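You operate a simulated robot arm through the tools that you are given. There is no shell and no other tool.

Carry out the task below with a simulated robot arm. There is one attempt and no reset: what you move stays moved.

## Task
Press the wet sheet on the grey felt in the paper press.
Fine: lean on the shut board till the sheet pales, open it wide, lay the felt back; leave the other felt.

Only the result counts: the job must be done as asked and must still hold three seconds after the hand-in. Knocking over, shifting, dropping, spilling or breaking anything else fails it. Flat cloth is picked up by pressing the open fingertips on it (5 to 10 N) and closing them slowly along it; thin cloth reads only 2 to 8 mm in the jaws.

## Robot
A 5-joint arm with a two-finger parallel gripper, fixed in place. Base frame: the origin is at the foot of the arm, x ahead of it, y to its left, z up; the work surface is at about z = 0.744. Units: m, rad, N and s.
It reaches about 1.134 m from its shoulder. Its first joint turns from -2.601 to 2.601 rad. Payload 1.57 kg.
Tool frame: the origin (TCP) lies between the finger pads and is the grasp point; the fingertips stand 0.03 m ahead of it; z points along the fingers, y is the line along which they close. Largest opening 0.11 m; finger width 0.024, thickness 0.012; the body of the gripper, 0.048 by 0.112 m, starts 0.078 m behind the TCP.
Orientation is told as [roll, pitch, yaw] about the base's x, y, z axes, in that order, counted from this pose: with the fingers straight down and closing along the base's y, the tool's x points along the base's -x, its y along +y and its z along -z.

## Interface
- The arm moves only by the tool move_arm. Its argument "steps" is a list of rows, each a list of 7 numbers: the shift along the tool's x, y, z in m, then the turn, a rotation vector about the tool's x, y, z in rad, then the finger opening in m, from 0 to 0.11. In form: [[x, y, z, ax, ay, az, claw], ...]. A call has 1 to 20 rows; each row is the pose to reach, as a shift and turn from the pose commanded when the call began, along the tool's axes at that moment. A row lasts 0.2 s, in which the tool goes at most 0.05 m and 0.15 rad; a call with a longer step from one row to the next is refused whole, and so is a gripper value outside its range. A pose out of reach is approached as far as the arm can. The call stops where the force on the tool passes 90 N (or 10 N more than at its start, if that is more) or the arm is blocked; 0.2 s more then pass. Each finger travels about 0.072 m/s and halts on what it meets, pressing with about 37 N; the grip force reading is that of the motor and also rises with nothing between the fingers. The clock runs only during rows and for 0.2 s after the last one: add rows that repeat a pose to give the fingers time. It gives the time, the measured TCP pose, the force on the tool (base axes), the opening and the grip force at its end, in the units of the frame above (readings bear some noise), with the torque about the TCP (base axes, N m) and any sound that the robot's microphone picked up.
- Cameras (640 x 400 px; columns grow to the right, rows downward): "scene" is fixed at [0.0435, -0.6482, 1.5131]; the picture's right is [-0.45, -0.89, 0.00], its down [-0.88, 0.44, -0.15] and it looks along [0.13, -0.07, -0.99] (base axes); focal length 370 px, centre (320, 200). "wrist" rides on the gripper at [0.07, 0.016, -0.141] in the tool frame; the picture's right is [-0.23, 0.97, 0.00], its down [-0.86, -0.20, -0.48] and it looks along [-0.47, -0.11, 0.88] (tool axes); focal length 222 px, centre (320, 200). There is no depth. A picture from a camera that has moved, and an enlarged one, comes with that camera's place and axes in the base frame and with its lens. The place of the scene camera against the robot may be out by one fixed shift of up to 0.025 m in any direction.
- capture(camera): a new picture of that camera. It takes no simulated time.
- lift_body(by): slides the trunk up (or, below 0, down) by that many m; the arm rides with it, the base frame stays. It gives what a move gives, with no picture.
- close_up(camera, box): a new picture of the part [left, top, right, bottom] of that camera's present view, enlarged. It takes no simulated time.
- hand_in(): hands the job in; it is judged then, once.

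Nothing tells you positions but the pictures and the camera data. Unless the task says otherwise, let go and move clear before handing in.

The tools are called after "Request:" as name(argument=value, ...) on one line, values as JSON. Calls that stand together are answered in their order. move_arm: Moves the arm, as the interface text tells. Its arguments: {"type":"object","properties":{"steps":{"type":"array"}},"required":["steps"]} The other tools are called the same way: lift_body (by) slides the trunk up or down; capture (camera) takes a picture; close_up (camera, box) takes an enlarged picture of a part of a camera's view; hand_in () hands the job in.

At the start:

```text
t: 0.0
ee_pos: [0.2092, -0.5589, 1.0115]
tool_rot: [0.001, 0.0, 0.0]
wrist_force: [0.5, 0.0, -1.2]
moment: [0.01, -0.03, -0.02]
finger_gap: 0.1099
grasp_force: 0.0
trunk travel left (down, up): [-0.745, 0.225]
```

scene: 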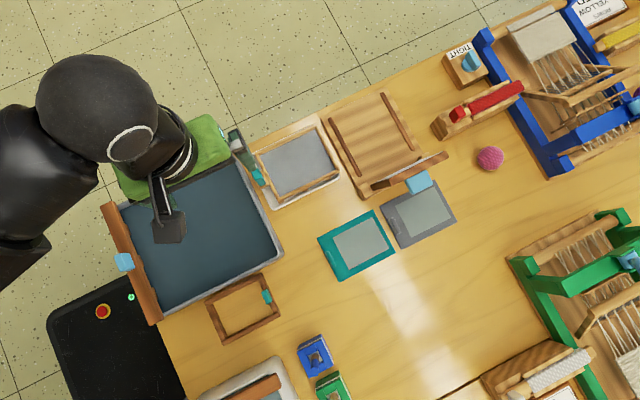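
wrist: 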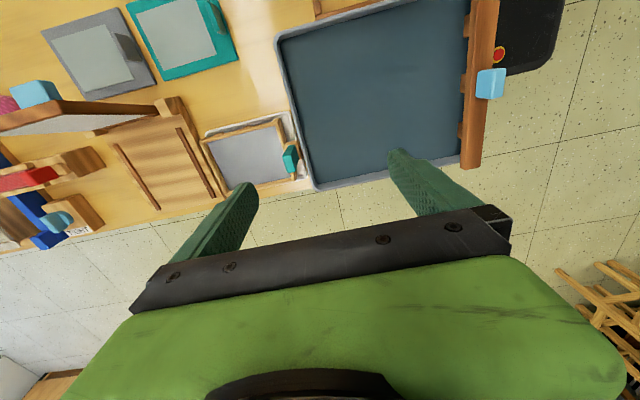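

I see a vat, a mould, the paper press (a wooden box with a hinged board standing open), and two felts with wet sheets, one teal and one grey. I'll look closer at the press and felts before moving.

Request:
close_up(camera="scene", box=[300, 80, 480, 200])

Request:
close_up(camera="scene", box=[300, 170, 480, 290])

Request:
close_up(camera="wrist", box=[0, 0, 300, 240])

```text
3.33 times, centred on (390, 140) of scene
camera zoom: at [0.0435, -0.6482, 1.5131], right [-0.45, -0.89, 0.0], down [-0.88, 0.44, -0.15], along [0.13, -0.07, -0.99], focal length 1235 px, centre (87, 400)
```

zoom: 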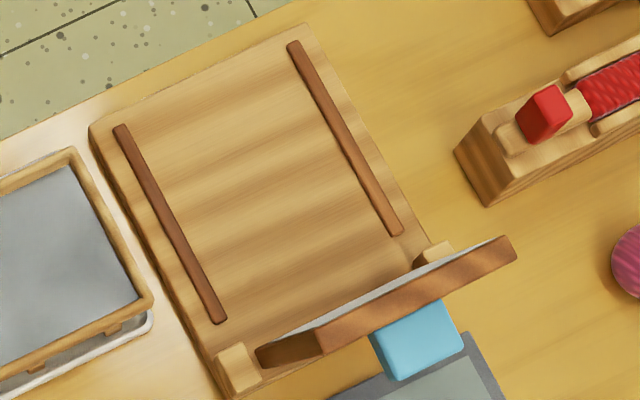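

```text
3.33 times, centred on (390, 230) of scene
camera zoom: at [0.0435, -0.6482, 1.5131], right [-0.45, -0.89, 0.0], down [-0.88, 0.44, -0.15], along [0.13, -0.07, -0.99], focal length 1235 px, centre (87, 100)
```

zoom: 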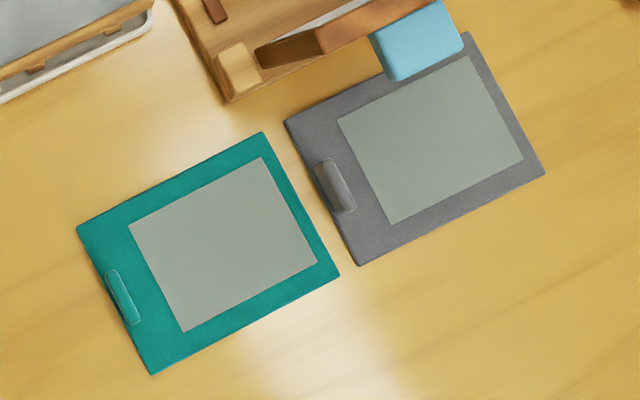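

```text
1.67 times, centred on (150, 120) of wrist
camera zoom: at [0.1386, -0.542, 1.1535], right [0.23, 0.97, 0.0], down [0.86, -0.2, 0.48], along [0.47, -0.11, -0.88], focal length 370 px, centre (603, 333)
```

zoom: 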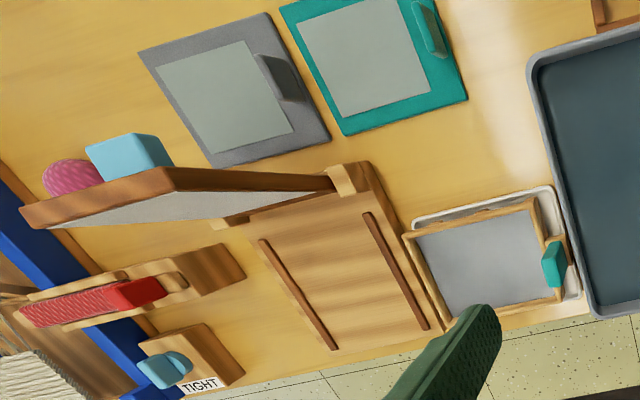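

Both felts have a raised tab on their +y edge. The press's board stands open past vertical, hinged at the press's near (-x) end. I'll move the wrist camera over the grey felt for a view I can measure from.

Request:
move_arm(steps=[[0.024, -0.03, -0.01, 0, 0, 0, 0.11], [0.048, -0.06, -0.02, 0, 0, 0, 0.11], [0.072, -0.09, -0.03, 0, 0, 0, 0.11], [0.096, -0.12, -0.04, 0, 0, 0, 0.11], [0.12, -0.15, -0.05, 0, 0, 0, 0.11], [0.144, -0.18, -0.06, 0, 0, 0, 0.11], [0.168, -0.21, -0.06, 0, 0, 0, 0.11], [0.19, -0.24, -0.06, 0, 0, 0, 0.11], [0.19, -0.25, -0.06, 0, 0, 0, 0.11]])

Request:
capture(camera="wrist")

Request:
capture(camera="scene")

```text
t: 2.0
ee_pos: [0.019, -0.8101, 1.0115]
tool_rot: [0.0, 0.0, 0.0]
wrist_force: [0.6, 0.4, 1.0]
moment: [0.03, -0.03, 0.02]
finger_gap: 0.1099
grasp_force: 0.1
out of reach, approached as far as the arm can: row 1, 2, 3, 4, 5, 6, 7, 8, 9
trunk travel left (down, up): [-0.745, 0.225]
```

```text
taken
camera wrist: at [-0.0524, -0.793, 1.1533], right [0.23, 0.97, 0.0], down [0.86, -0.2, 0.48], along [0.47, -0.11, -0.88], focal length 222 px, centre (320, 200)
```

wrist: 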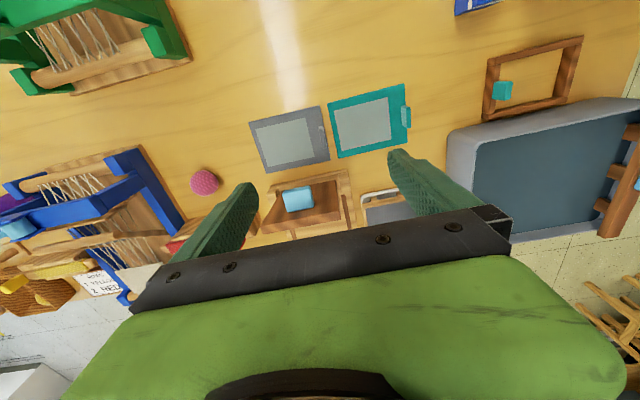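

```text
taken
```

scene: 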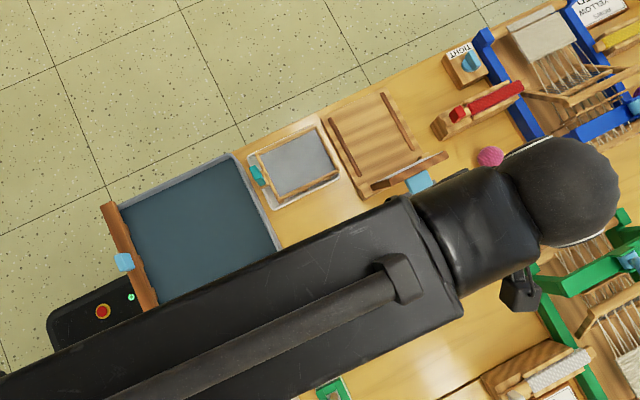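

Request:
close_up(camera="wrist", box=[240, 70, 420, 190])

Request:
close_up(camera="wrist", box=[240, 150, 390, 240])

```text
3.33 times, centred on (330, 130) of wrist
camera zoom: at [-0.0524, -0.793, 1.1533], right [0.23, 0.97, 0.0], down [0.86, -0.2, 0.48], along [0.47, -0.11, -0.88], focal length 740 px, centre (287, 433)
```

zoom: 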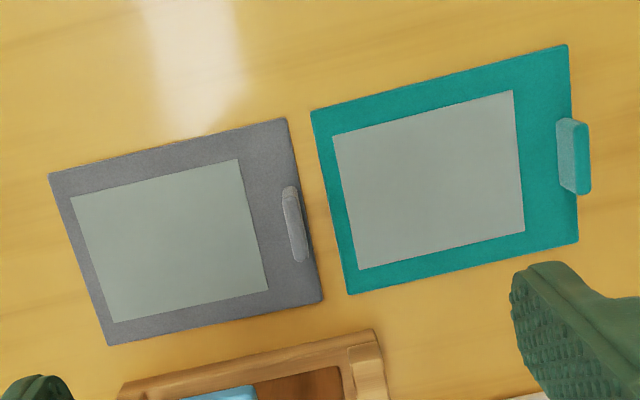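

```text
4.27 times, centred on (315, 195) of wrist
camera zoom: at [-0.0524, -0.793, 1.1533], right [0.23, 0.97, 0.0], down [0.86, -0.2, 0.48], along [0.47, -0.11, -0.88], focal length 948 px, centre (341, 221)
```

zoom: 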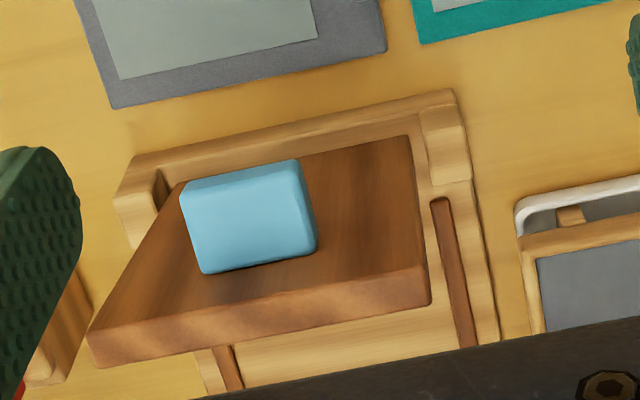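

The wrist view puts the grey felt at x -0.015..0.085, y -0.932..-0.804. Its tab stands at about (0.036, -0.81). Next I'll raise the trunk and look straight down into the press.

Request:
lift_body(by=0.15)

Request:
move_arm(steps=[[-0.04, -0.01, 0, 0, 0, 0, 0.11], [-0.08, -0.02, 0, 0, 0, 0, 0.11], [-0.12, -0.03, 0, 0, 0, 0, 0.11], [-0.16, -0.03, 0, 0, 0, 0, 0.11], [-0.2, -0.03, 0, 0, 0, 0, 0.11], [-0.2, -0.03, 0, 0, 0, 0, 0.11]])

Request:
capture(camera="wrist")

```text
t: 3.8
ee_pos: [0.0183, -0.8091, 1.1614]
tool_rot: [-0.001, 0.0, -0.001]
wrist_force: [0.1, 0.3, 0.8]
moment: [0.01, 0.01, 0.05]
finger_gap: 0.1102
grasp_force: 0.1
trunk travel left (down, up): [-0.895, 0.075]
```

```text
t: 5.2
ee_pos: [0.2184, -0.8377, 1.1615]
tool_rot: [0.0, 0.0, 0.0]
wrist_force: [0.2, -0.2, -0.9]
moment: [-0.03, -0.02, 0.0]
finger_gap: 0.1101
grasp_force: 0.1
trunk travel left (down, up): [-0.895, 0.075]
```

```text
taken
camera wrist: at [0.1471, -0.8216, 1.3036], right [0.23, 0.97, 0.0], down [0.85, -0.2, 0.48], along [0.47, -0.11, -0.88], focal length 222 px, centre (320, 200)
```

wrist: 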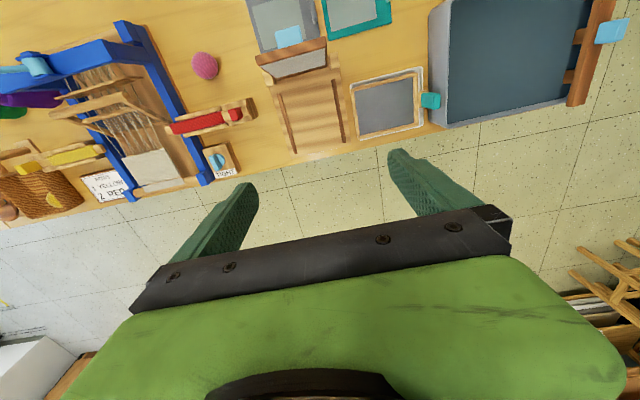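

Request:
close_up(camera="wrist", box=[240, 30, 375, 165])

Request:
close_up(camera="wrist", box=[245, 0, 355, 70])

Request:
close_up(camera="scene", box=[320, 60, 480, 180])

```text
2.96 times, centred on (308, 98) of wrist
camera zoom: at [0.1471, -0.8216, 1.3036], right [0.23, 0.97, 0.0], down [0.85, -0.2, 0.48], along [0.47, -0.11, -0.88], focal length 658 px, centre (357, 504)
```

zoom: 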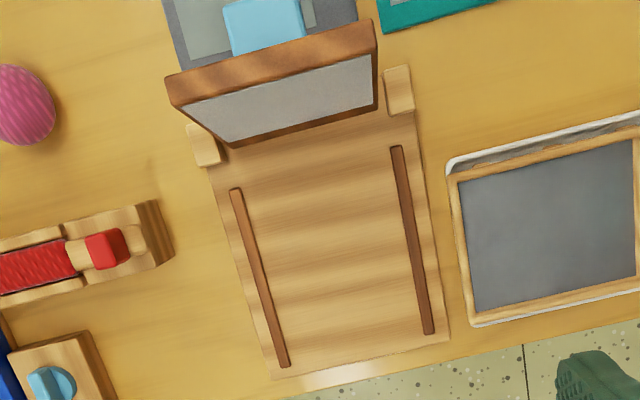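

```text
5.71 times, centred on (300, 35) of wrist
camera zoom: at [0.1471, -0.8216, 1.3036], right [0.23, 0.97, 0.0], down [0.85, -0.2, 0.48], along [0.47, -0.11, -0.88], focal length 1269 px, centre (434, 1143)
```

zoom: 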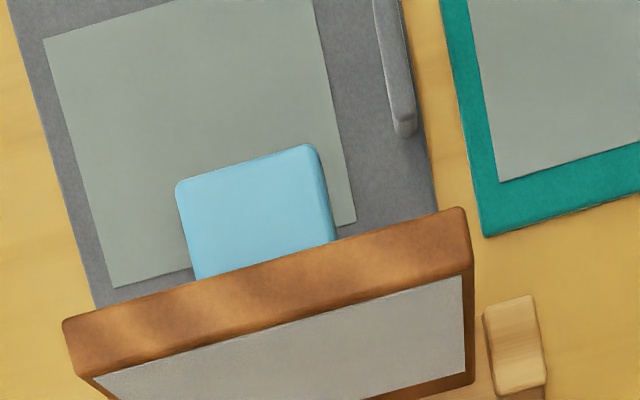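

```text
3.33 times, centred on (400, 120) of scene
camera zoom: at [0.0435, -0.6482, 1.5131], right [-0.45, -0.89, 0.0], down [-0.88, 0.44, -0.15], along [0.13, -0.07, -0.99], focal length 1235 px, centre (53, 467)
```

zoom: 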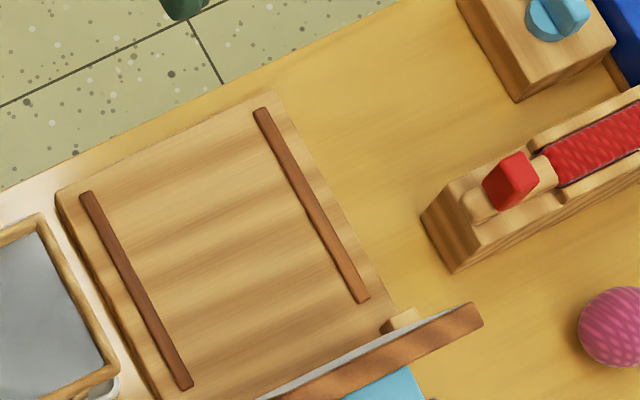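

The press is clear now. Its base has two rails along x at y ≈ -0.795 and -0.918, leaving about 0.116 between them, and x runs 0.156..0.295. The board is 0.106 wide with its tip at z ≈ 0.91, so the felt has to go in turned 90° with the tab at the +x end. First I'll move above the grey felt's tab.

Request:
move_arm(steps=[[0.045, 0.007, 0, 0, 0, 0, 0.08], [0.09, 0.014, 0, 0, 0, 0, 0.06], [0.135, 0.021, 0, 0, 0, 0, 0.04], [0.18, 0.0277, 0, 0, 0, 0, 0.04], [0.1824, 0.0277, 0.04, 0, 0, 0, 0.04], [0.1824, 0.0277, 0.08, 0, 0, 0, 0.04], [0.1824, 0.0277, 0.12, 0, 0, 0, 0.04], [0.1824, 0.0277, 0.16, 0, 0, 0, 0.04], [0.1824, 0.0277, 0.2, 0, 0, 0, 0.04], [0.1824, 0.0277, 0.24, 0, 0, 0, 0.04], [0.1824, 0.0277, 0.28, 0, 0, 0, 0.04], [0.1824, 0.0277, 0.28, 0, 0, 0, 0.04]])

Request:
capture(camera="wrist")

Request:
close_up(camera="wrist", box=[210, 100, 430, 230])

```text
t: 7.8
ee_pos: [0.0376, -0.8121, 1.1613]
tool_rot: [0.0, 0.001, 0.0]
wrist_force: [0.1, 0.0, 0.2]
moment: [-0.03, 0.02, -0.03]
finger_gap: 0.0401
grasp_force: 0.0
out of reach, approached as far as the arm can: row 5, 6, 7, 8, 9, 10, 11, 12
trunk travel left (down, up): [-0.895, 0.075]
```

```text
taken
camera wrist: at [-0.0323, -0.7944, 1.3034], right [0.23, 0.97, 0.0], down [0.86, -0.2, 0.48], along [0.47, -0.11, -0.88], focal length 222 px, centre (320, 200)
```

wrist: 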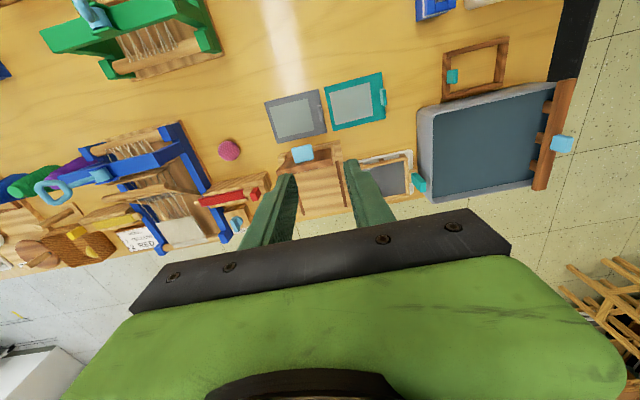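

```text
2.91 times, centred on (320, 165) of wrist
camera zoom: at [-0.0323, -0.7944, 1.3034], right [0.23, 0.97, 0.0], down [0.86, -0.2, 0.48], along [0.47, -0.11, -0.88], focal length 646 px, centre (320, 302)
```

zoom: 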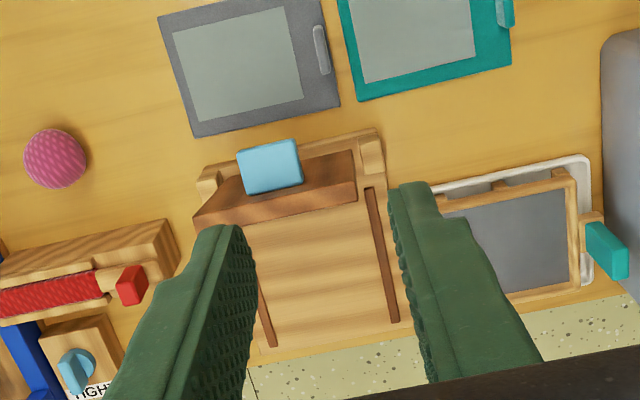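

The arm works at one height relative to the trunk, so all vertical motion has to come from the trunk lift. I'll lower it partway over the tab and check alignment.

Request:
lift_body(by=-0.29)

Request:
close_up(camera="wrist", box=[210, 100, 430, 230])

Request:
capture(camera="scene")

```text
t: 10.7
ee_pos: [0.0381, -0.8099, 0.8721]
tool_rot: [-0.001, -0.001, 0.001]
wrist_force: [-0.4, 0.2, -0.4]
moment: [0.0, -0.02, -0.04]
finger_gap: 0.04
grasp_force: 0.1
trunk travel left (down, up): [-0.605, 0.365]
```

```text
2.91 times, centred on (320, 165) of wrist
camera zoom: at [-0.0322, -0.7944, 1.0135], right [0.23, 0.97, 0.0], down [0.86, -0.2, 0.48], along [0.47, -0.11, -0.88], focal length 646 px, centre (320, 302)
```

zoom: 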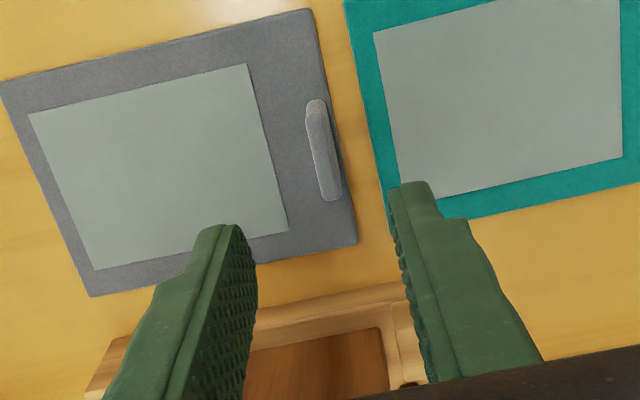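

```text
taken
```

scene: 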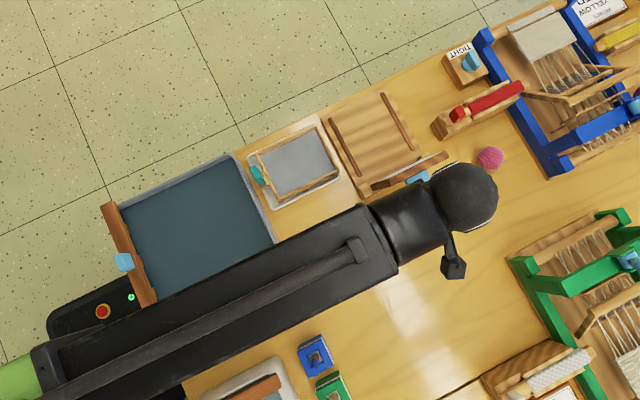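

The fingers straddle the tab, which is about 7 mm thick, 40 mm long and at y ≈ -0.809. I'll shift slightly toward -x, away from the board's handle, narrow the jaws and lower.

Request:
move_arm(steps=[[0.005, 0.001, 0, 0, 0, 0, 0.03], [0.005, 0.001, 0, 0, 0, 0, 0.028], [0.005, 0.001, 0, 0, 0, 0, 0.028]])

Request:
lift_body(by=-0.07)

Request:
close_up(camera="wrist", box=[240, 130, 400, 230])

```text
t: 11.5
ee_pos: [0.0339, -0.8098, 0.8716]
tool_rot: [0.0, 0.001, 0.0]
wrist_force: [-0.4, 0.1, -0.3]
moment: [-0.02, -0.03, 0.0]
finger_gap: 0.028
grasp_force: 0.1
trunk travel left (down, up): [-0.605, 0.365]
```

```text
t: 12.6
ee_pos: [0.0337, -0.8095, 0.8015]
tool_rot: [0.001, -0.001, 0.0]
wrist_force: [-0.7, -0.8, 0.1]
moment: [0.0, -0.02, -0.01]
finger_gap: 0.0279
grasp_force: 0.0
trunk travel left (down, up): [-0.535, 0.435]
```

```text
4.00 times, centred on (320, 180) of wrist
camera zoom: at [-0.037, -0.7933, 0.9435], right [0.23, 0.97, 0.0], down [0.85, -0.2, 0.48], along [0.47, -0.11, -0.88], focal length 888 px, centre (320, 280)
```

zoom: 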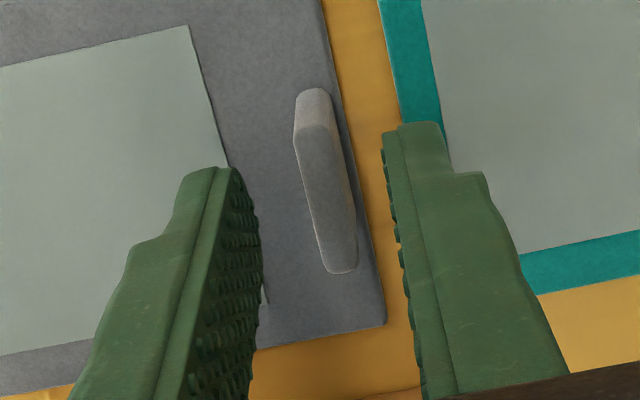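

Request:
lift_body(by=-0.018)

Request:
move_arm(steps=[[0, 0, 0, 0, 0, 0, 0.022], [0, 0, 0, 0, 0, 0, 0.016], [0, 0, 0, 0, 0, 0, 0.01], [0, 0, 0, 0, 0, 0, 0.004], [0, 0, 0, 0, 0, 0, 0.0], [0, 0, 0, 0, 0, 0, 0.0], [0, 0, 0, 0, 0, 0, 0.0]])

Request:
close_up(camera="wrist", box=[240, 130, 400, 230])

```text
t: 13.2
ee_pos: [0.0337, -0.8092, 0.7837]
tool_rot: [-0.001, 0.0, 0.0]
wrist_force: [-0.2, 0.6, -0.7]
moment: [0.0, 0.0, 0.0]
finger_gap: 0.0282
grasp_force: 0.2
trunk travel left (down, up): [-0.517, 0.453]
```

```text
t: 14.8
ee_pos: [0.0329, -0.8098, 0.7833]
tool_rot: [0.0, 0.0, 0.0]
wrist_force: [0.4, -0.2, -0.9]
moment: [-0.01, 0.01, 0.0]
finger_gap: 0.0069
grasp_force: 26.3
trunk travel left (down, up): [-0.517, 0.453]
```

```text
4.00 times, centred on (320, 180) of wrist
camera zoom: at [-0.037, -0.7933, 0.9254], right [0.23, 0.97, 0.0], down [0.85, -0.2, 0.48], along [0.47, -0.11, -0.88], focal length 888 px, centre (320, 280)
```

zoom: 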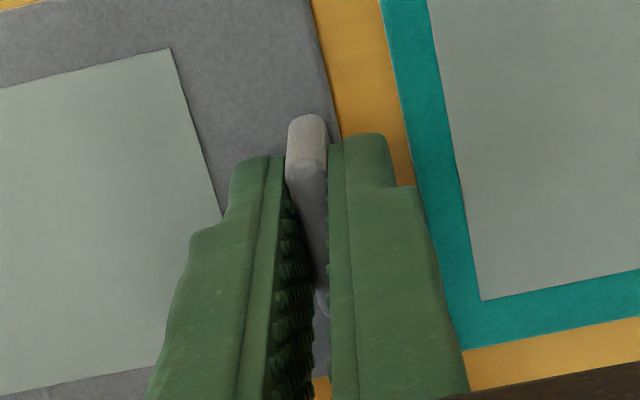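

The tab is gripped with the gap at 6.9 mm. The pickup pose is (0.033, -0.810, 0.7835). I'll lift slightly and see whether the felt stays flat.

Request:
lift_body(by=0.02)

Request:
capture(camera="wrist")

Request:
close_up(camera="scene", box=[340, 150, 500, 270])

```text
t: 15.5
ee_pos: [0.0322, -0.8099, 0.8031]
tool_rot: [0.0, 0.001, 0.0]
wrist_force: [-0.2, 1.0, -0.8]
moment: [0.04, 0.0, -0.01]
finger_gap: 0.0067
grasp_force: 26.4
trunk travel left (down, up): [-0.537, 0.433]
```

```text
taken
camera wrist: at [-0.0371, -0.7934, 0.9454], right [0.23, 0.97, 0.0], down [0.85, -0.2, 0.48], along [0.47, -0.11, -0.88], focal length 222 px, centre (320, 200)
```

wrist: 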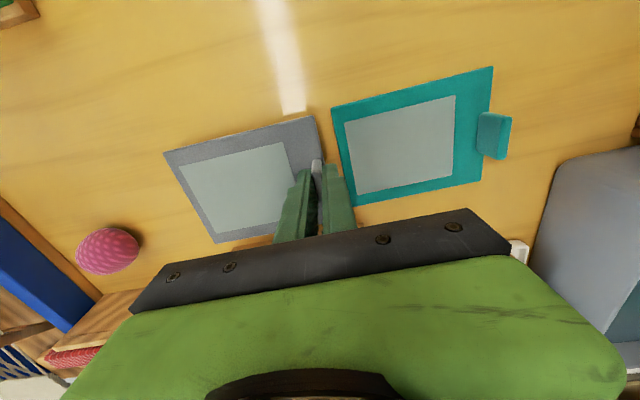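

```text
3.33 times, centred on (420, 210) of scene
camera zoom: at [0.0435, -0.6482, 1.5131], right [-0.45, -0.89, 0.0], down [-0.88, 0.44, -0.15], along [0.13, -0.07, -0.99], focal length 1235 px, centre (-13, 167)
```

zoom: 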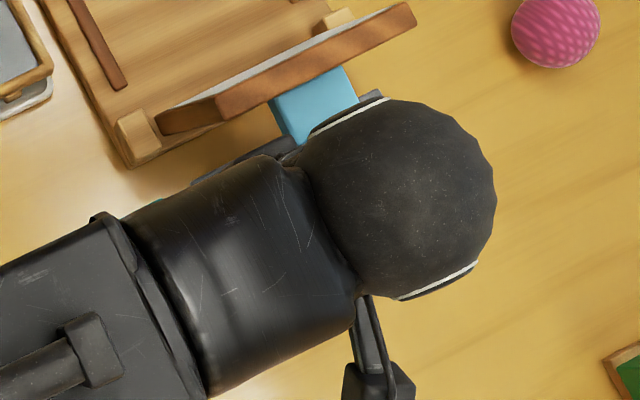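

Request:
close_up(camera="wrist", box=[150, 90, 350, 250])

```text
2.50 times, centred on (250, 170) of wrist
camera zoom: at [-0.0371, -0.7934, 0.9454], right [0.23, 0.97, 0.0], down [0.85, -0.2, 0.48], along [0.47, -0.11, -0.88], focal length 555 px, centre (495, 275)
```

zoom: 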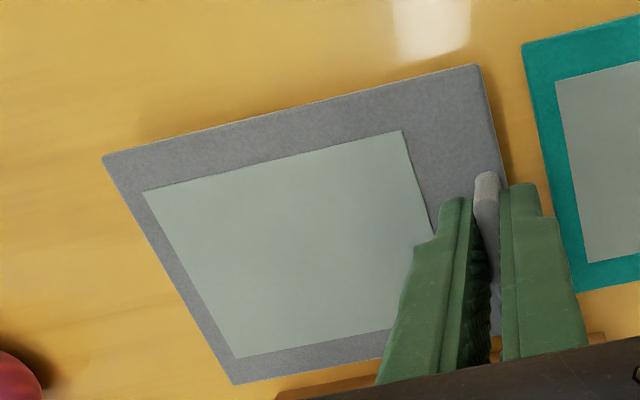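

The felt is rigid, light and hanging level. I'll slide it toward -x away from the board's handle first, then raise it.

Request:
move_arm(steps=[[0.015, 0, 0, 0, 0, 0, 0.0], [0.035, 0, 0, 0, 0, 0, 0.0], [0.055, 0, 0, 0, 0, 0, 0.0], [0.065, 0, 0, 0, 0, 0, 0.0], [0.065, 0, 0, 0, 0, 0, 0.0]])

Request:
lift_body(by=0.21)

Request:
capture(camera="wrist")

```text
t: 16.7
ee_pos: [-0.0316, -0.8103, 0.8025]
tool_rot: [0.0, 0.0, 0.0]
wrist_force: [-1.2, -0.4, -0.4]
moment: [0.0, 0.02, -0.01]
finger_gap: 0.0072
grasp_force: 26.4
trunk travel left (down, up): [-0.537, 0.433]
```

```text
t: 18.9
ee_pos: [-0.0317, -0.8102, 1.0133]
tool_rot: [0.0, -0.001, 0.0]
wrist_force: [0.4, 0.6, -0.3]
moment: [0.04, 0.02, 0.01]
finger_gap: 0.0069
grasp_force: 25.8
trunk travel left (down, up): [-0.747, 0.223]
```

```text
taken
camera wrist: at [-0.1022, -0.7933, 1.1553], right [0.23, 0.97, 0.0], down [0.85, -0.2, 0.48], along [0.47, -0.11, -0.88], focal length 222 px, centre (320, 200)
```

wrist: 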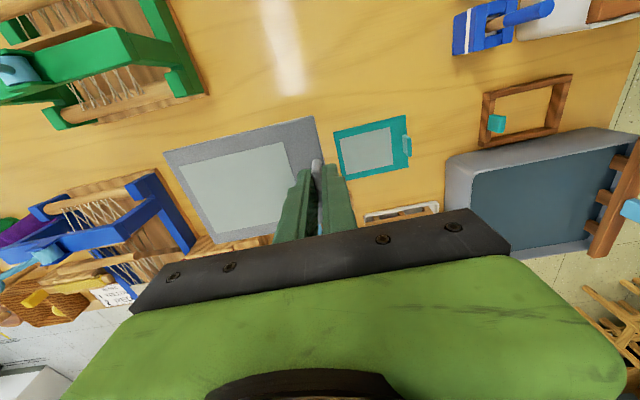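

Now I'll carry the felt at z ≈ 1.01 over the press while turning it 90° so the tab faces +x.

Request:
move_arm(steps=[[-0.028, -0.004, 0, 0, 0, 0.14, 0.0], [-0.056, -0.008, 0, 0, 0, 0.28, 0.0], [-0.084, -0.012, 0, 0, 0, 0.42, 0.0], [-0.112, -0.016, 0, 0, 0, 0.56, 0.0], [-0.14, -0.02, 0, 0, 0, 0.7, 0.0], [-0.168, -0.024, 0, 0, 0, 0.84, 0.0], [-0.196, -0.028, 0, 0, 0, 0.98, 0.0], [-0.224, -0.032, 0, 0, 0, 1.12, 0.0], [-0.252, -0.036, 0, 0, 0, 1.26, 0.0], [-0.28, -0.04, 0, 0, 0, 1.4, 0.0], [-0.3, -0.044, 0, 0, 0, 1.5, 0.0], [-0.3125, -0.044, 0, 0, 0, 1.5708, 0.0], [-0.3125, -0.044, 0, 0, 0, 1.5708, 0.0]])

Request:
capture(camera="wrist")

Request:
capture(camera="scene")

```text
t: 21.7
ee_pos: [0.2802, -0.853, 1.0136]
tool_rot: [-0.001, 0.0, -1.573]
wrist_force: [-0.2, 0.6, -0.8]
moment: [-0.02, -0.01, 0.0]
finger_gap: 0.0068
grasp_force: 26.5
trunk travel left (down, up): [-0.747, 0.223]
```

```text
taken
camera wrist: at [0.2956, -0.784, 1.1555], right [0.97, -0.23, 0.0], down [-0.2, -0.85, 0.48], along [-0.11, -0.47, -0.88], focal length 222 px, centre (320, 200)
```

wrist: 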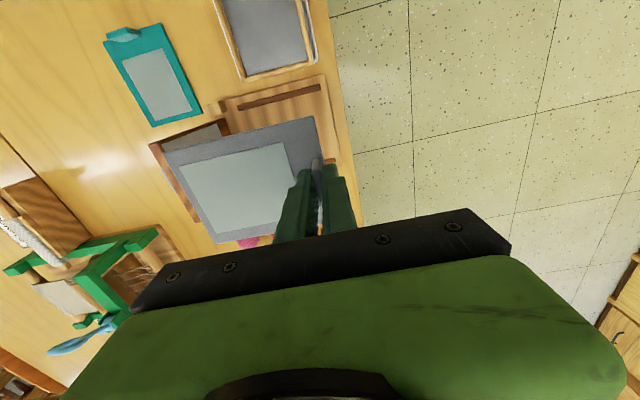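

```text
taken
```

scene: 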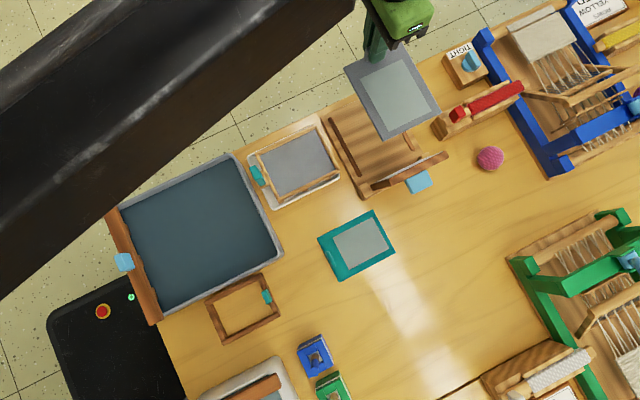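

Request:
lift_body(by=-0.17)

Request:
close_up(camera="scene", box=[320, 50, 480, 170])

Request:
capture(camera="wrist")

```text
t: 23.6
ee_pos: [0.2799, -0.8552, 0.8428]
tool_rot: [0.0, 0.0, -1.572]
wrist_force: [0.3, -0.4, -0.1]
moment: [0.05, -0.05, 0.02]
finger_gap: 0.0067
grasp_force: 26.4
trunk travel left (down, up): [-0.577, 0.393]
```

```text
3.33 times, centred on (400, 110) of scene
camera zoom: at [0.0435, -0.6482, 1.5131], right [-0.45, -0.89, 0.0], down [-0.88, 0.44, -0.15], along [0.13, -0.07, -0.99], focal length 1235 px, centre (53, 500)
```

zoom: 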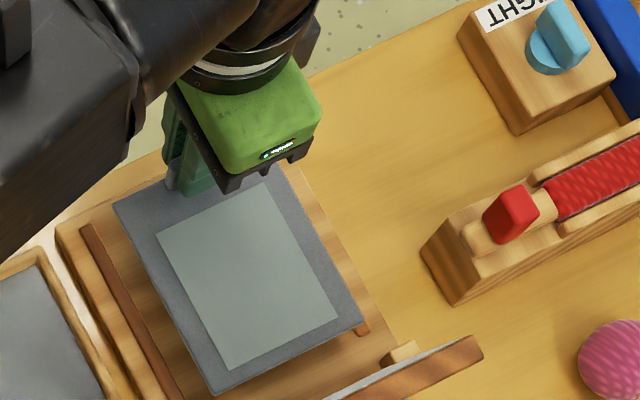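

```text
taken
camera wrist: at [0.2953, -0.7839, 0.9855], right [0.97, -0.23, 0.0], down [-0.2, -0.86, 0.48], along [-0.11, -0.47, -0.88], focal length 222 px, centre (320, 200)
```

wrist: 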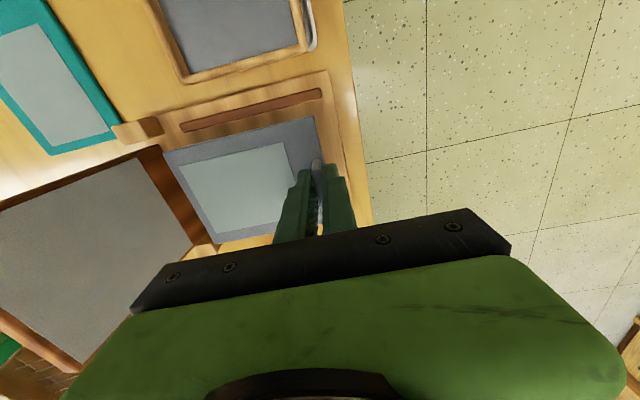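

Request:
lift_body(by=-0.035)

Request:
close_up(camera="scene", box=[320, 50, 480, 170])

Request:
close_up(camera="wrist", box=[140, 60, 360, 260])

```text
t: 24.4
ee_pos: [0.28, -0.8539, 0.8094]
tool_rot: [0.0, 0.001, -1.571]
wrist_force: [-0.4, -0.8, -0.8]
moment: [-0.02, 0.0, 0.01]
finger_gap: 0.0067
grasp_force: 26.4
trunk travel left (down, up): [-0.542, 0.428]
```

```text
3.33 times, centred on (400, 110) of scene
camera zoom: at [0.0435, -0.6482, 1.5131], right [-0.45, -0.89, 0.0], down [-0.88, 0.44, -0.15], along [0.13, -0.07, -0.99], focal length 1235 px, centre (53, 500)
```

zoom: 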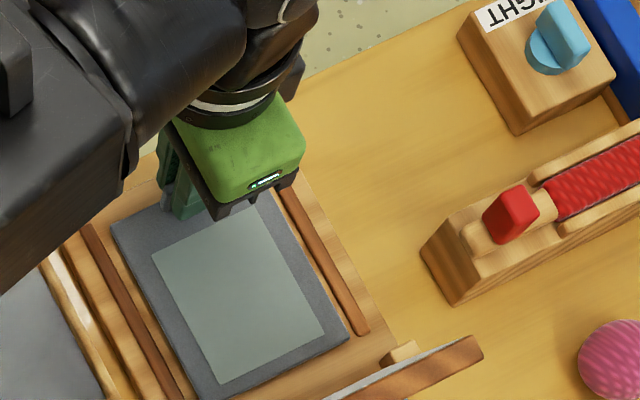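

```text
2.00 times, centred on (250, 160) of wrist
camera zoom: at [0.2953, -0.7839, 0.9505], right [0.97, -0.23, 0.0], down [-0.2, -0.86, 0.48], along [-0.11, -0.47, -0.88], focal length 444 px, centre (460, 280)
```

zoom: 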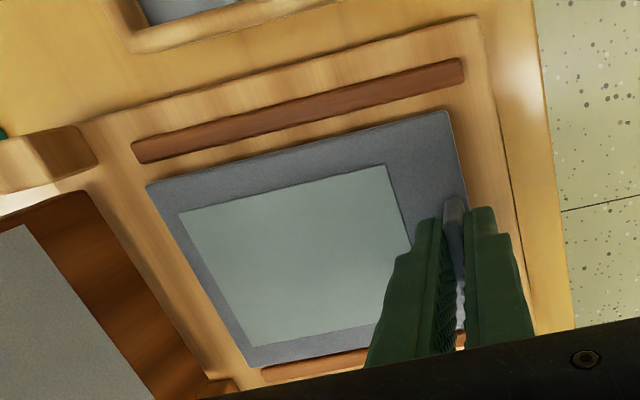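

The felt sits between the rails, so I'll lower it in small steps until I feel contact.

Request:
lift_body(by=-0.009)

Request:
lift_body(by=-0.003)

Request:
lift_body(by=-0.002)

Request:
close_up(camera="wrist", box=[140, 60, 360, 260])

```text
t: 25.0
ee_pos: [0.2796, -0.8526, 0.801]
tool_rot: [0.002, -0.005, -1.571]
wrist_force: [3.7, -9.4, 33.1]
moment: [-0.35, 0.01, 0.04]
finger_gap: 0.0065
grasp_force: 26.3
trunk travel left (down, up): [-0.533, 0.437]
```

```text
t: 25.5
ee_pos: [0.2796, -0.8518, 0.7996]
tool_rot: [0.001, -0.001, -1.57]
wrist_force: [3.8, -3.8, 32.6]
moment: [-0.16, 0.12, 0.05]
finger_gap: 0.0068
grasp_force: 26.3
trunk travel left (down, up): [-0.53, 0.44]
```

```text
t: 26.1
ee_pos: [0.2798, -0.8522, 0.7965]
tool_rot: [0.001, -0.002, -1.57]
wrist_force: [1.9, -0.3, 32.7]
moment: [-0.03, 0.13, 0.06]
finger_gap: 0.0067
grasp_force: 26.6
trunk travel left (down, up): [-0.528, 0.442]
```

```text
2.00 times, centred on (250, 160) of wrist
camera zoom: at [0.2948, -0.7815, 0.9389], right [0.97, -0.23, 0.0], down [-0.2, -0.85, 0.48], along [-0.11, -0.47, -0.88], focal length 444 px, centre (460, 280)
```

zoom: 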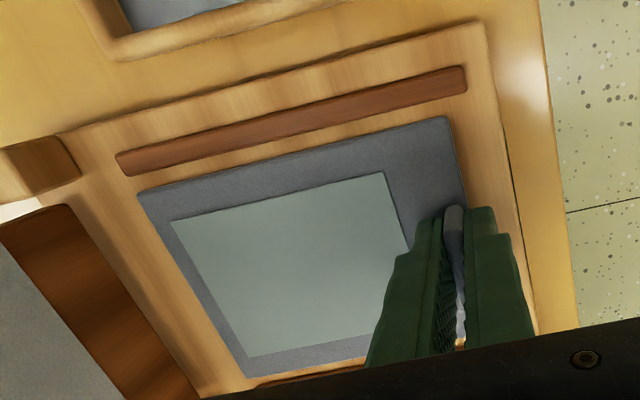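

Request:
close_up(camera="scene", box=[340, 70, 440, 170])

Request:
close_up(camera="wrist", box=[190, 180, 310, 260])

```text
4.00 times, centred on (390, 120) of scene
camera zoom: at [0.0435, -0.6482, 1.5131], right [-0.45, -0.89, 0.0], down [-0.88, 0.44, -0.15], along [0.13, -0.07, -0.99], focal length 1482 px, centre (40, 520)
```

zoom: 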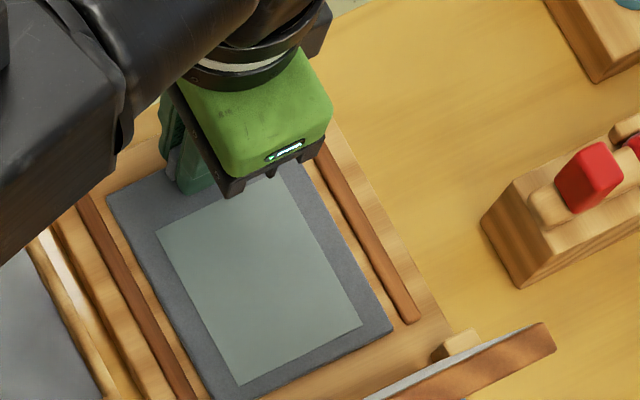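

```text
5.00 times, centred on (250, 220) of wrist
camera zoom: at [0.2948, -0.7815, 0.9389], right [0.97, -0.23, 0.0], down [-0.2, -0.85, 0.48], along [-0.11, -0.47, -0.88], focal length 1111 px, centre (670, 100)
```

zoom: 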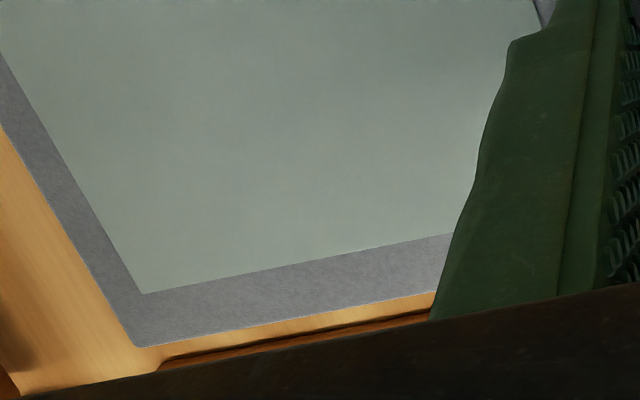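

The felt is flat on the press bed between the rails. I'll open the fingers gently and rise clear.

Request:
move_arm(steps=[[0, 0, 0, 0, 0, 0, 0.01], [0, 0, 0, 0, 0, 0, 0.016], [0, 0, 0, 0, 0, 0, 0.022], [0, 0, 0, 0, 0, 0, 0.022]])

Request:
lift_body(by=0.05)

Request:
close_up(camera="wrist", box=[140, 60, 360, 260])

```text
t: 27.1
ee_pos: [0.2795, -0.8533, 0.7952]
tool_rot: [0.001, -0.002, -1.57]
wrist_force: [5.6, 0.4, 13.5]
moment: [0.02, -0.01, 0.01]
finger_gap: 0.0175
grasp_force: 0.1
trunk travel left (down, up): [-0.528, 0.442]
```

```text
t: 28.0
ee_pos: [0.2798, -0.8537, 0.8434]
tool_rot: [0.0, 0.001, -1.571]
wrist_force: [0.2, 0.4, 0.0]
moment: [-0.01, -0.02, 0.03]
finger_gap: 0.0219
grasp_force: 0.0
trunk travel left (down, up): [-0.578, 0.392]
```

```text
2.00 times, centred on (250, 160) of wrist
camera zoom: at [0.2953, -0.784, 0.9865], right [0.97, -0.23, 0.0], down [-0.2, -0.86, 0.48], along [-0.11, -0.47, -0.88], focal length 444 px, centre (460, 280)
```

zoom: 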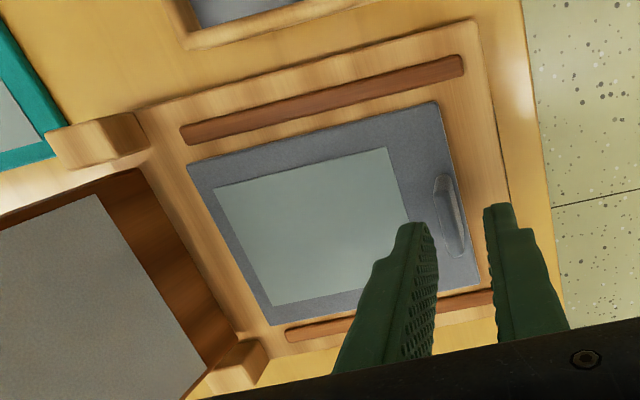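

The felt is in place, but its tab has shifted to x ≈ 0.273, uncomfortably close to where the board tip will land. I'll regrip the tab and ease it about 8 mm toward +x.

Request:
move_arm(steps=[[0, -0.007, 0, 0, 0, 0, 0.026], [0, -0.007, 0, 0, 0, 0, 0.026]])

Request:
lift_body(by=-0.041)

Request:
close_up(camera="wrist", box=[260, 140, 380, 230])

```text
t: 28.6
ee_pos: [0.2737, -0.8544, 0.8443]
tool_rot: [0.0, 0.0, -1.571]
wrist_force: [0.2, -0.2, -0.8]
moment: [-0.02, 0.0, -0.01]
finger_gap: 0.0259
grasp_force: 0.1
trunk travel left (down, up): [-0.578, 0.392]
```

```text
t: 29.4
ee_pos: [0.2733, -0.8543, 0.8038]
tool_rot: [0.0, 0.001, -1.57]
wrist_force: [-0.1, 0.3, -0.7]
moment: [0.01, -0.03, 0.0]
finger_gap: 0.0262
grasp_force: 0.1
trunk travel left (down, up): [-0.537, 0.433]
```

```text
4.44 times, centred on (320, 185) of wrist
camera zoom: at [0.2883, -0.784, 0.9455], right [0.97, -0.23, 0.0], down [-0.2, -0.86, 0.48], along [-0.11, -0.47, -0.88], focal length 987 px, centre (320, 267)
```

zoom: 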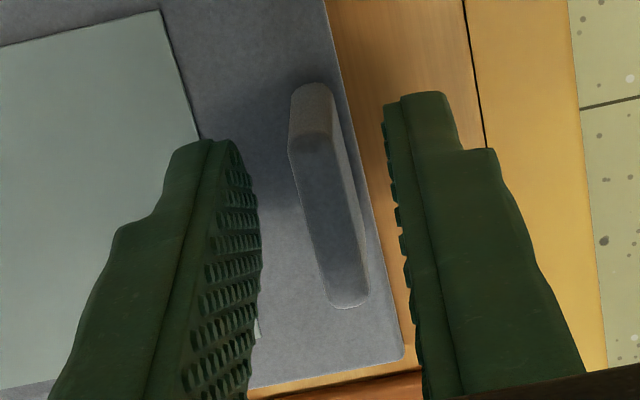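

Request:
move_arm(steps=[[0, 0, 0, 0, 0, 0, 0.018], [0, 0, 0, 0, 0, 0, 0.012], [0, 0, 0, 0, 0, 0, 0.004], [0, 0, 0, 0, 0, 0, 0.0], [0, 0, 0, 0, 0, 0, 0.0], [0, 0.002, 0, 0, 0, 0, 0.0], [0, 0.004, 0, 0, 0, 0, 0.0], [0, 0.006, 0, 0, 0, 0, 0.0], [0, 0.008, 0, 0, 0, 0, 0.0], [0, 0.008, 0, 0, 0, 0, 0.0], [0, 0.008, 0, 0, 0, 0, 0.0]])

Request:
move_arm(steps=[[0, 0, 0, 0, 0, 0, 0.01], [0, 0, 0, 0, 0, 0, 0.016], [0, 0, 0, 0, 0, 0, 0.022], [0, 0, 0, 0, 0, 0, 0.022]])

Request:
lift_body(by=0.041)

Request:
close_up(camera="wrist", box=[140, 60, 360, 260])

```text
t: 31.8
ee_pos: [0.2813, -0.853, 0.8036]
tool_rot: [-0.003, 0.001, -1.57]
wrist_force: [-0.5, -1.2, 0.9]
moment: [0.04, 0.03, -0.01]
finger_gap: 0.0068
grasp_force: 26.1
trunk travel left (down, up): [-0.537, 0.433]
```

```text
t: 32.8
ee_pos: [0.2812, -0.8537, 0.8033]
tool_rot: [0.0, -0.001, -1.571]
wrist_force: [-0.2, 0.7, 0.7]
moment: [0.02, 0.01, 0.0]
finger_gap: 0.0217
grasp_force: 0.0
trunk travel left (down, up): [-0.537, 0.433]
```

```text
t: 33.6
ee_pos: [0.2814, -0.8538, 0.8448]
tool_rot: [0.001, 0.001, -1.57]
wrist_force: [0.4, -0.7, -0.6]
moment: [-0.03, 0.02, -0.05]
finger_gap: 0.0218
grasp_force: 0.0
trunk travel left (down, up): [-0.578, 0.392]
```

```text
2.00 times, centred on (250, 160) of wrist
camera zoom: at [0.2963, -0.784, 0.9865], right [0.97, -0.23, 0.0], down [-0.2, -0.86, 0.48], along [-0.11, -0.47, -0.88], focal length 444 px, centre (460, 280)
```

zoom: 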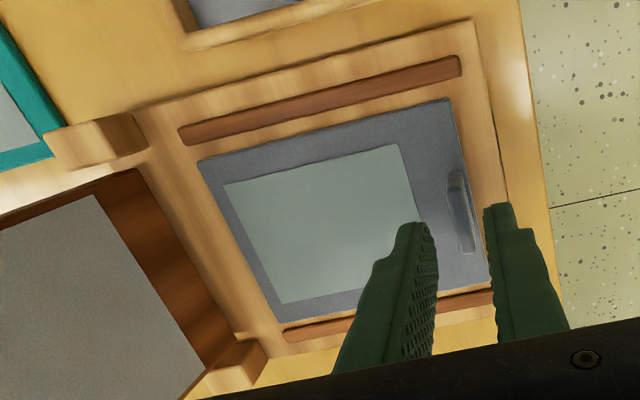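

The felt is now well placed with its tab at x ≈ 0.281. Next I'll raise up and straddle the board's tip with the fingers, closing along x, so I can push it past vertical and let it down against the front finger.

Request:
lift_body(by=0.13)

Request:
move_arm(steps=[[0, -0.04, 0, 0, 0, 0, 0.03], [-0.002, -0.08, 0, 0, 0, 0, 0.04], [-0.002, -0.12, 0, 0, 0, 0, 0.05], [-0.002, -0.16, 0, 0, 0, 0, 0.06], [-0.002, -0.1764, 0, 0, 0, 0, 0.06], [-0.002, -0.1764, 0, 0, 0, 0, 0.06]])

Request:
capture(camera="wrist")

Request:
close_up(camera="wrist", box=[230, 110, 410, 250])

```text
t: 35.2
ee_pos: [0.2819, -0.8534, 0.9738]
tool_rot: [-0.001, -0.002, -1.57]
wrist_force: [-0.3, -0.6, -0.6]
moment: [-0.04, -0.03, 0.01]
finger_gap: 0.022
grasp_force: 0.0
trunk travel left (down, up): [-0.708, 0.262]
```

```text
t: 36.6
ee_pos: [0.1039, -0.8557, 0.975]
tool_rot: [0.0, 0.001, -1.572]
wrist_force: [-0.2, 0.5, 0.9]
moment: [-0.02, 0.01, 0.0]
finger_gap: 0.0598
grasp_force: 0.0
trunk travel left (down, up): [-0.708, 0.262]
```

```text
taken
camera wrist: at [0.1202, -0.786, 1.1165], right [0.97, -0.23, 0.0], down [-0.2, -0.86, 0.48], along [-0.11, -0.47, -0.88], focal length 222 px, centre (320, 200)
```

wrist: 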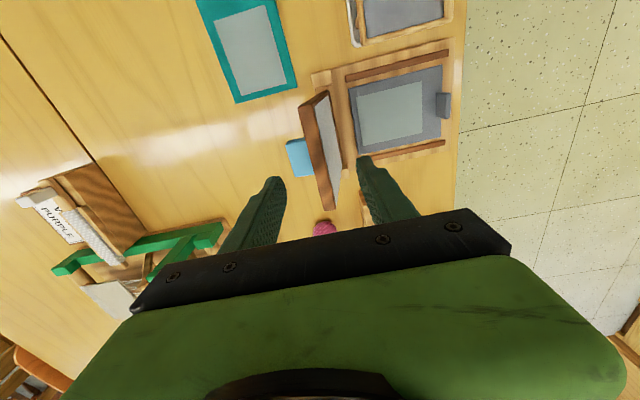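

```text
2.86 times, centred on (320, 180) of wrist
camera zoom: at [0.1202, -0.786, 1.1165], right [0.97, -0.23, 0.0], down [-0.2, -0.86, 0.48], along [-0.11, -0.47, -0.88], focal length 635 px, centre (320, 257)
```

zoom: 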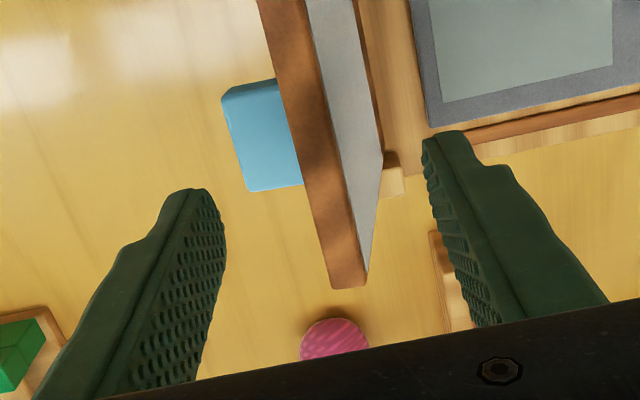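

Request:
lift_body(by=-0.045)

Request:
close_up(camera="wrist", box=[230, 110, 410, 250])

Request:
close_up(camera="scene", box=[340, 100, 500, 220])

```text
t: 37.5
ee_pos: [0.1048, -0.8551, 0.9295]
tool_rot: [0.0, 0.002, -1.571]
wrist_force: [-0.4, 0.1, 0.1]
moment: [-0.01, 0.02, 0.0]
finger_gap: 0.0598
grasp_force: 0.1
trunk travel left (down, up): [-0.663, 0.307]
```

```text
2.86 times, centred on (320, 180) of wrist
camera zoom: at [0.1206, -0.786, 1.0715], right [0.97, -0.23, 0.0], down [-0.2, -0.86, 0.48], along [-0.11, -0.47, -0.88], focal length 635 px, centre (320, 257)
```

zoom: 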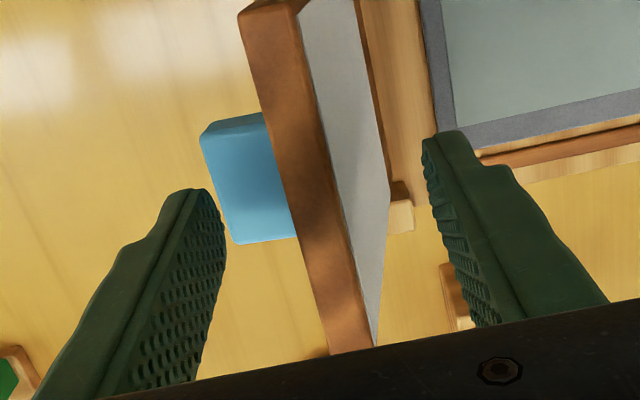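

```text
3.33 times, centred on (420, 160) of scene
camera zoom: at [0.0435, -0.6482, 1.5131], right [-0.45, -0.89, 0.0], down [-0.88, 0.44, -0.15], along [0.13, -0.07, -0.99], focal length 1235 px, centre (-13, 333)
```

zoom: 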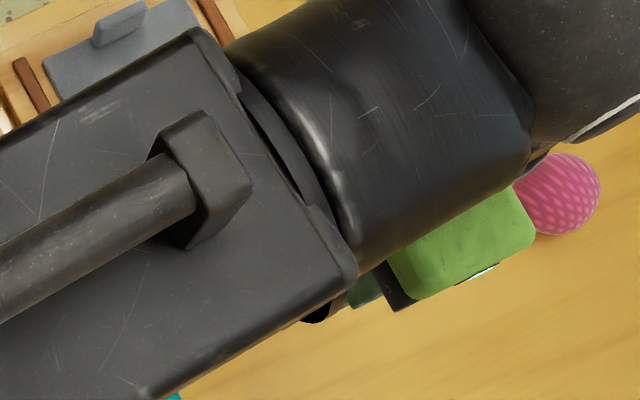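

The fingertips straddle the board tip above the handle. I'll push slowly toward +x and watch the force.

Request:
move_arm(steps=[[0, 0.005, 0, 0, 0, 0, 0.06], [0, 0.01, 0, 0, 0, 0, 0.06], [0, 0.015, 0, 0, 0, 0, 0.06], [0, 0.02, 0, 0, 0, 0, 0.06], [0, 0.025, 0, 0, 0, 0, 0.06], [0, 0.03, 0, 0, 0, 0, 0.06], [0, 0.035, 0, 0, 0, 0, 0.06]])

Request:
close_up(camera="wrist", box=[230, 110, 410, 250])

```text
t: 39.1
ee_pos: [0.1402, -0.8559, 0.9289]
tool_rot: [-0.001, -0.001, -1.571]
wrist_force: [-0.5, -0.5, -0.6]
moment: [0.0, 0.01, -0.01]
finger_gap: 0.0599
grasp_force: 0.0
trunk travel left (down, up): [-0.663, 0.307]
```

```text
2.86 times, centred on (320, 180) of wrist
camera zoom: at [0.1559, -0.7859, 1.0715], right [0.97, -0.23, 0.0], down [-0.2, -0.86, 0.48], along [-0.11, -0.47, -0.88], focal length 635 px, centre (320, 257)
```

zoom: 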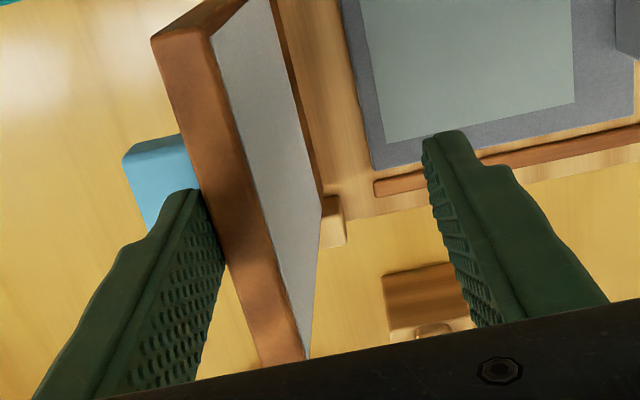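

Request:
move_arm(steps=[[0, 0.004, 0, 0, 0, 0, 0.06], [0, 0.008, 0, 0, 0, 0, 0.06], [0, 0.012, 0, 0, 0, 0, 0.06], [0, 0.016, 0, 0, 0, 0, 0.06], [0, 0.016, 0, 0, 0, 0, 0.06]])

Request:
close_up(camera="wrist", box=[230, 110, 410, 250])

```text
t: 40.3
ee_pos: [0.1564, -0.8557, 0.9299]
tool_rot: [-0.001, 0.0, -1.572]
wrist_force: [-0.1, 0.0, -0.8]
moment: [-0.03, -0.01, 0.02]
finger_gap: 0.0602
grasp_force: 0.1
trunk travel left (down, up): [-0.663, 0.307]
```

```text
2.86 times, centred on (320, 180) of wrist
camera zoom: at [0.1716, -0.7858, 1.0715], right [0.97, -0.23, 0.0], down [-0.2, -0.86, 0.48], along [-0.11, -0.47, -0.88], focal length 635 px, centre (320, 257)
```

zoom: 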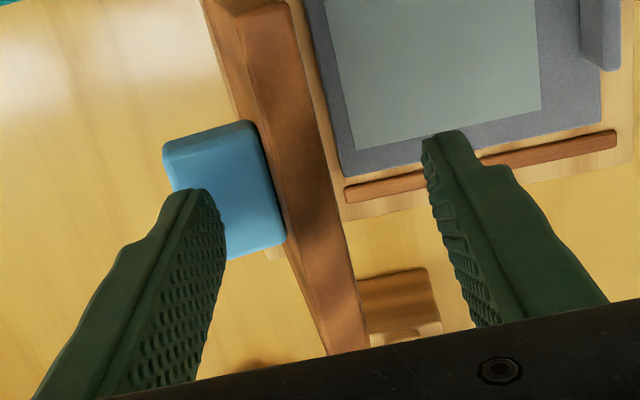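

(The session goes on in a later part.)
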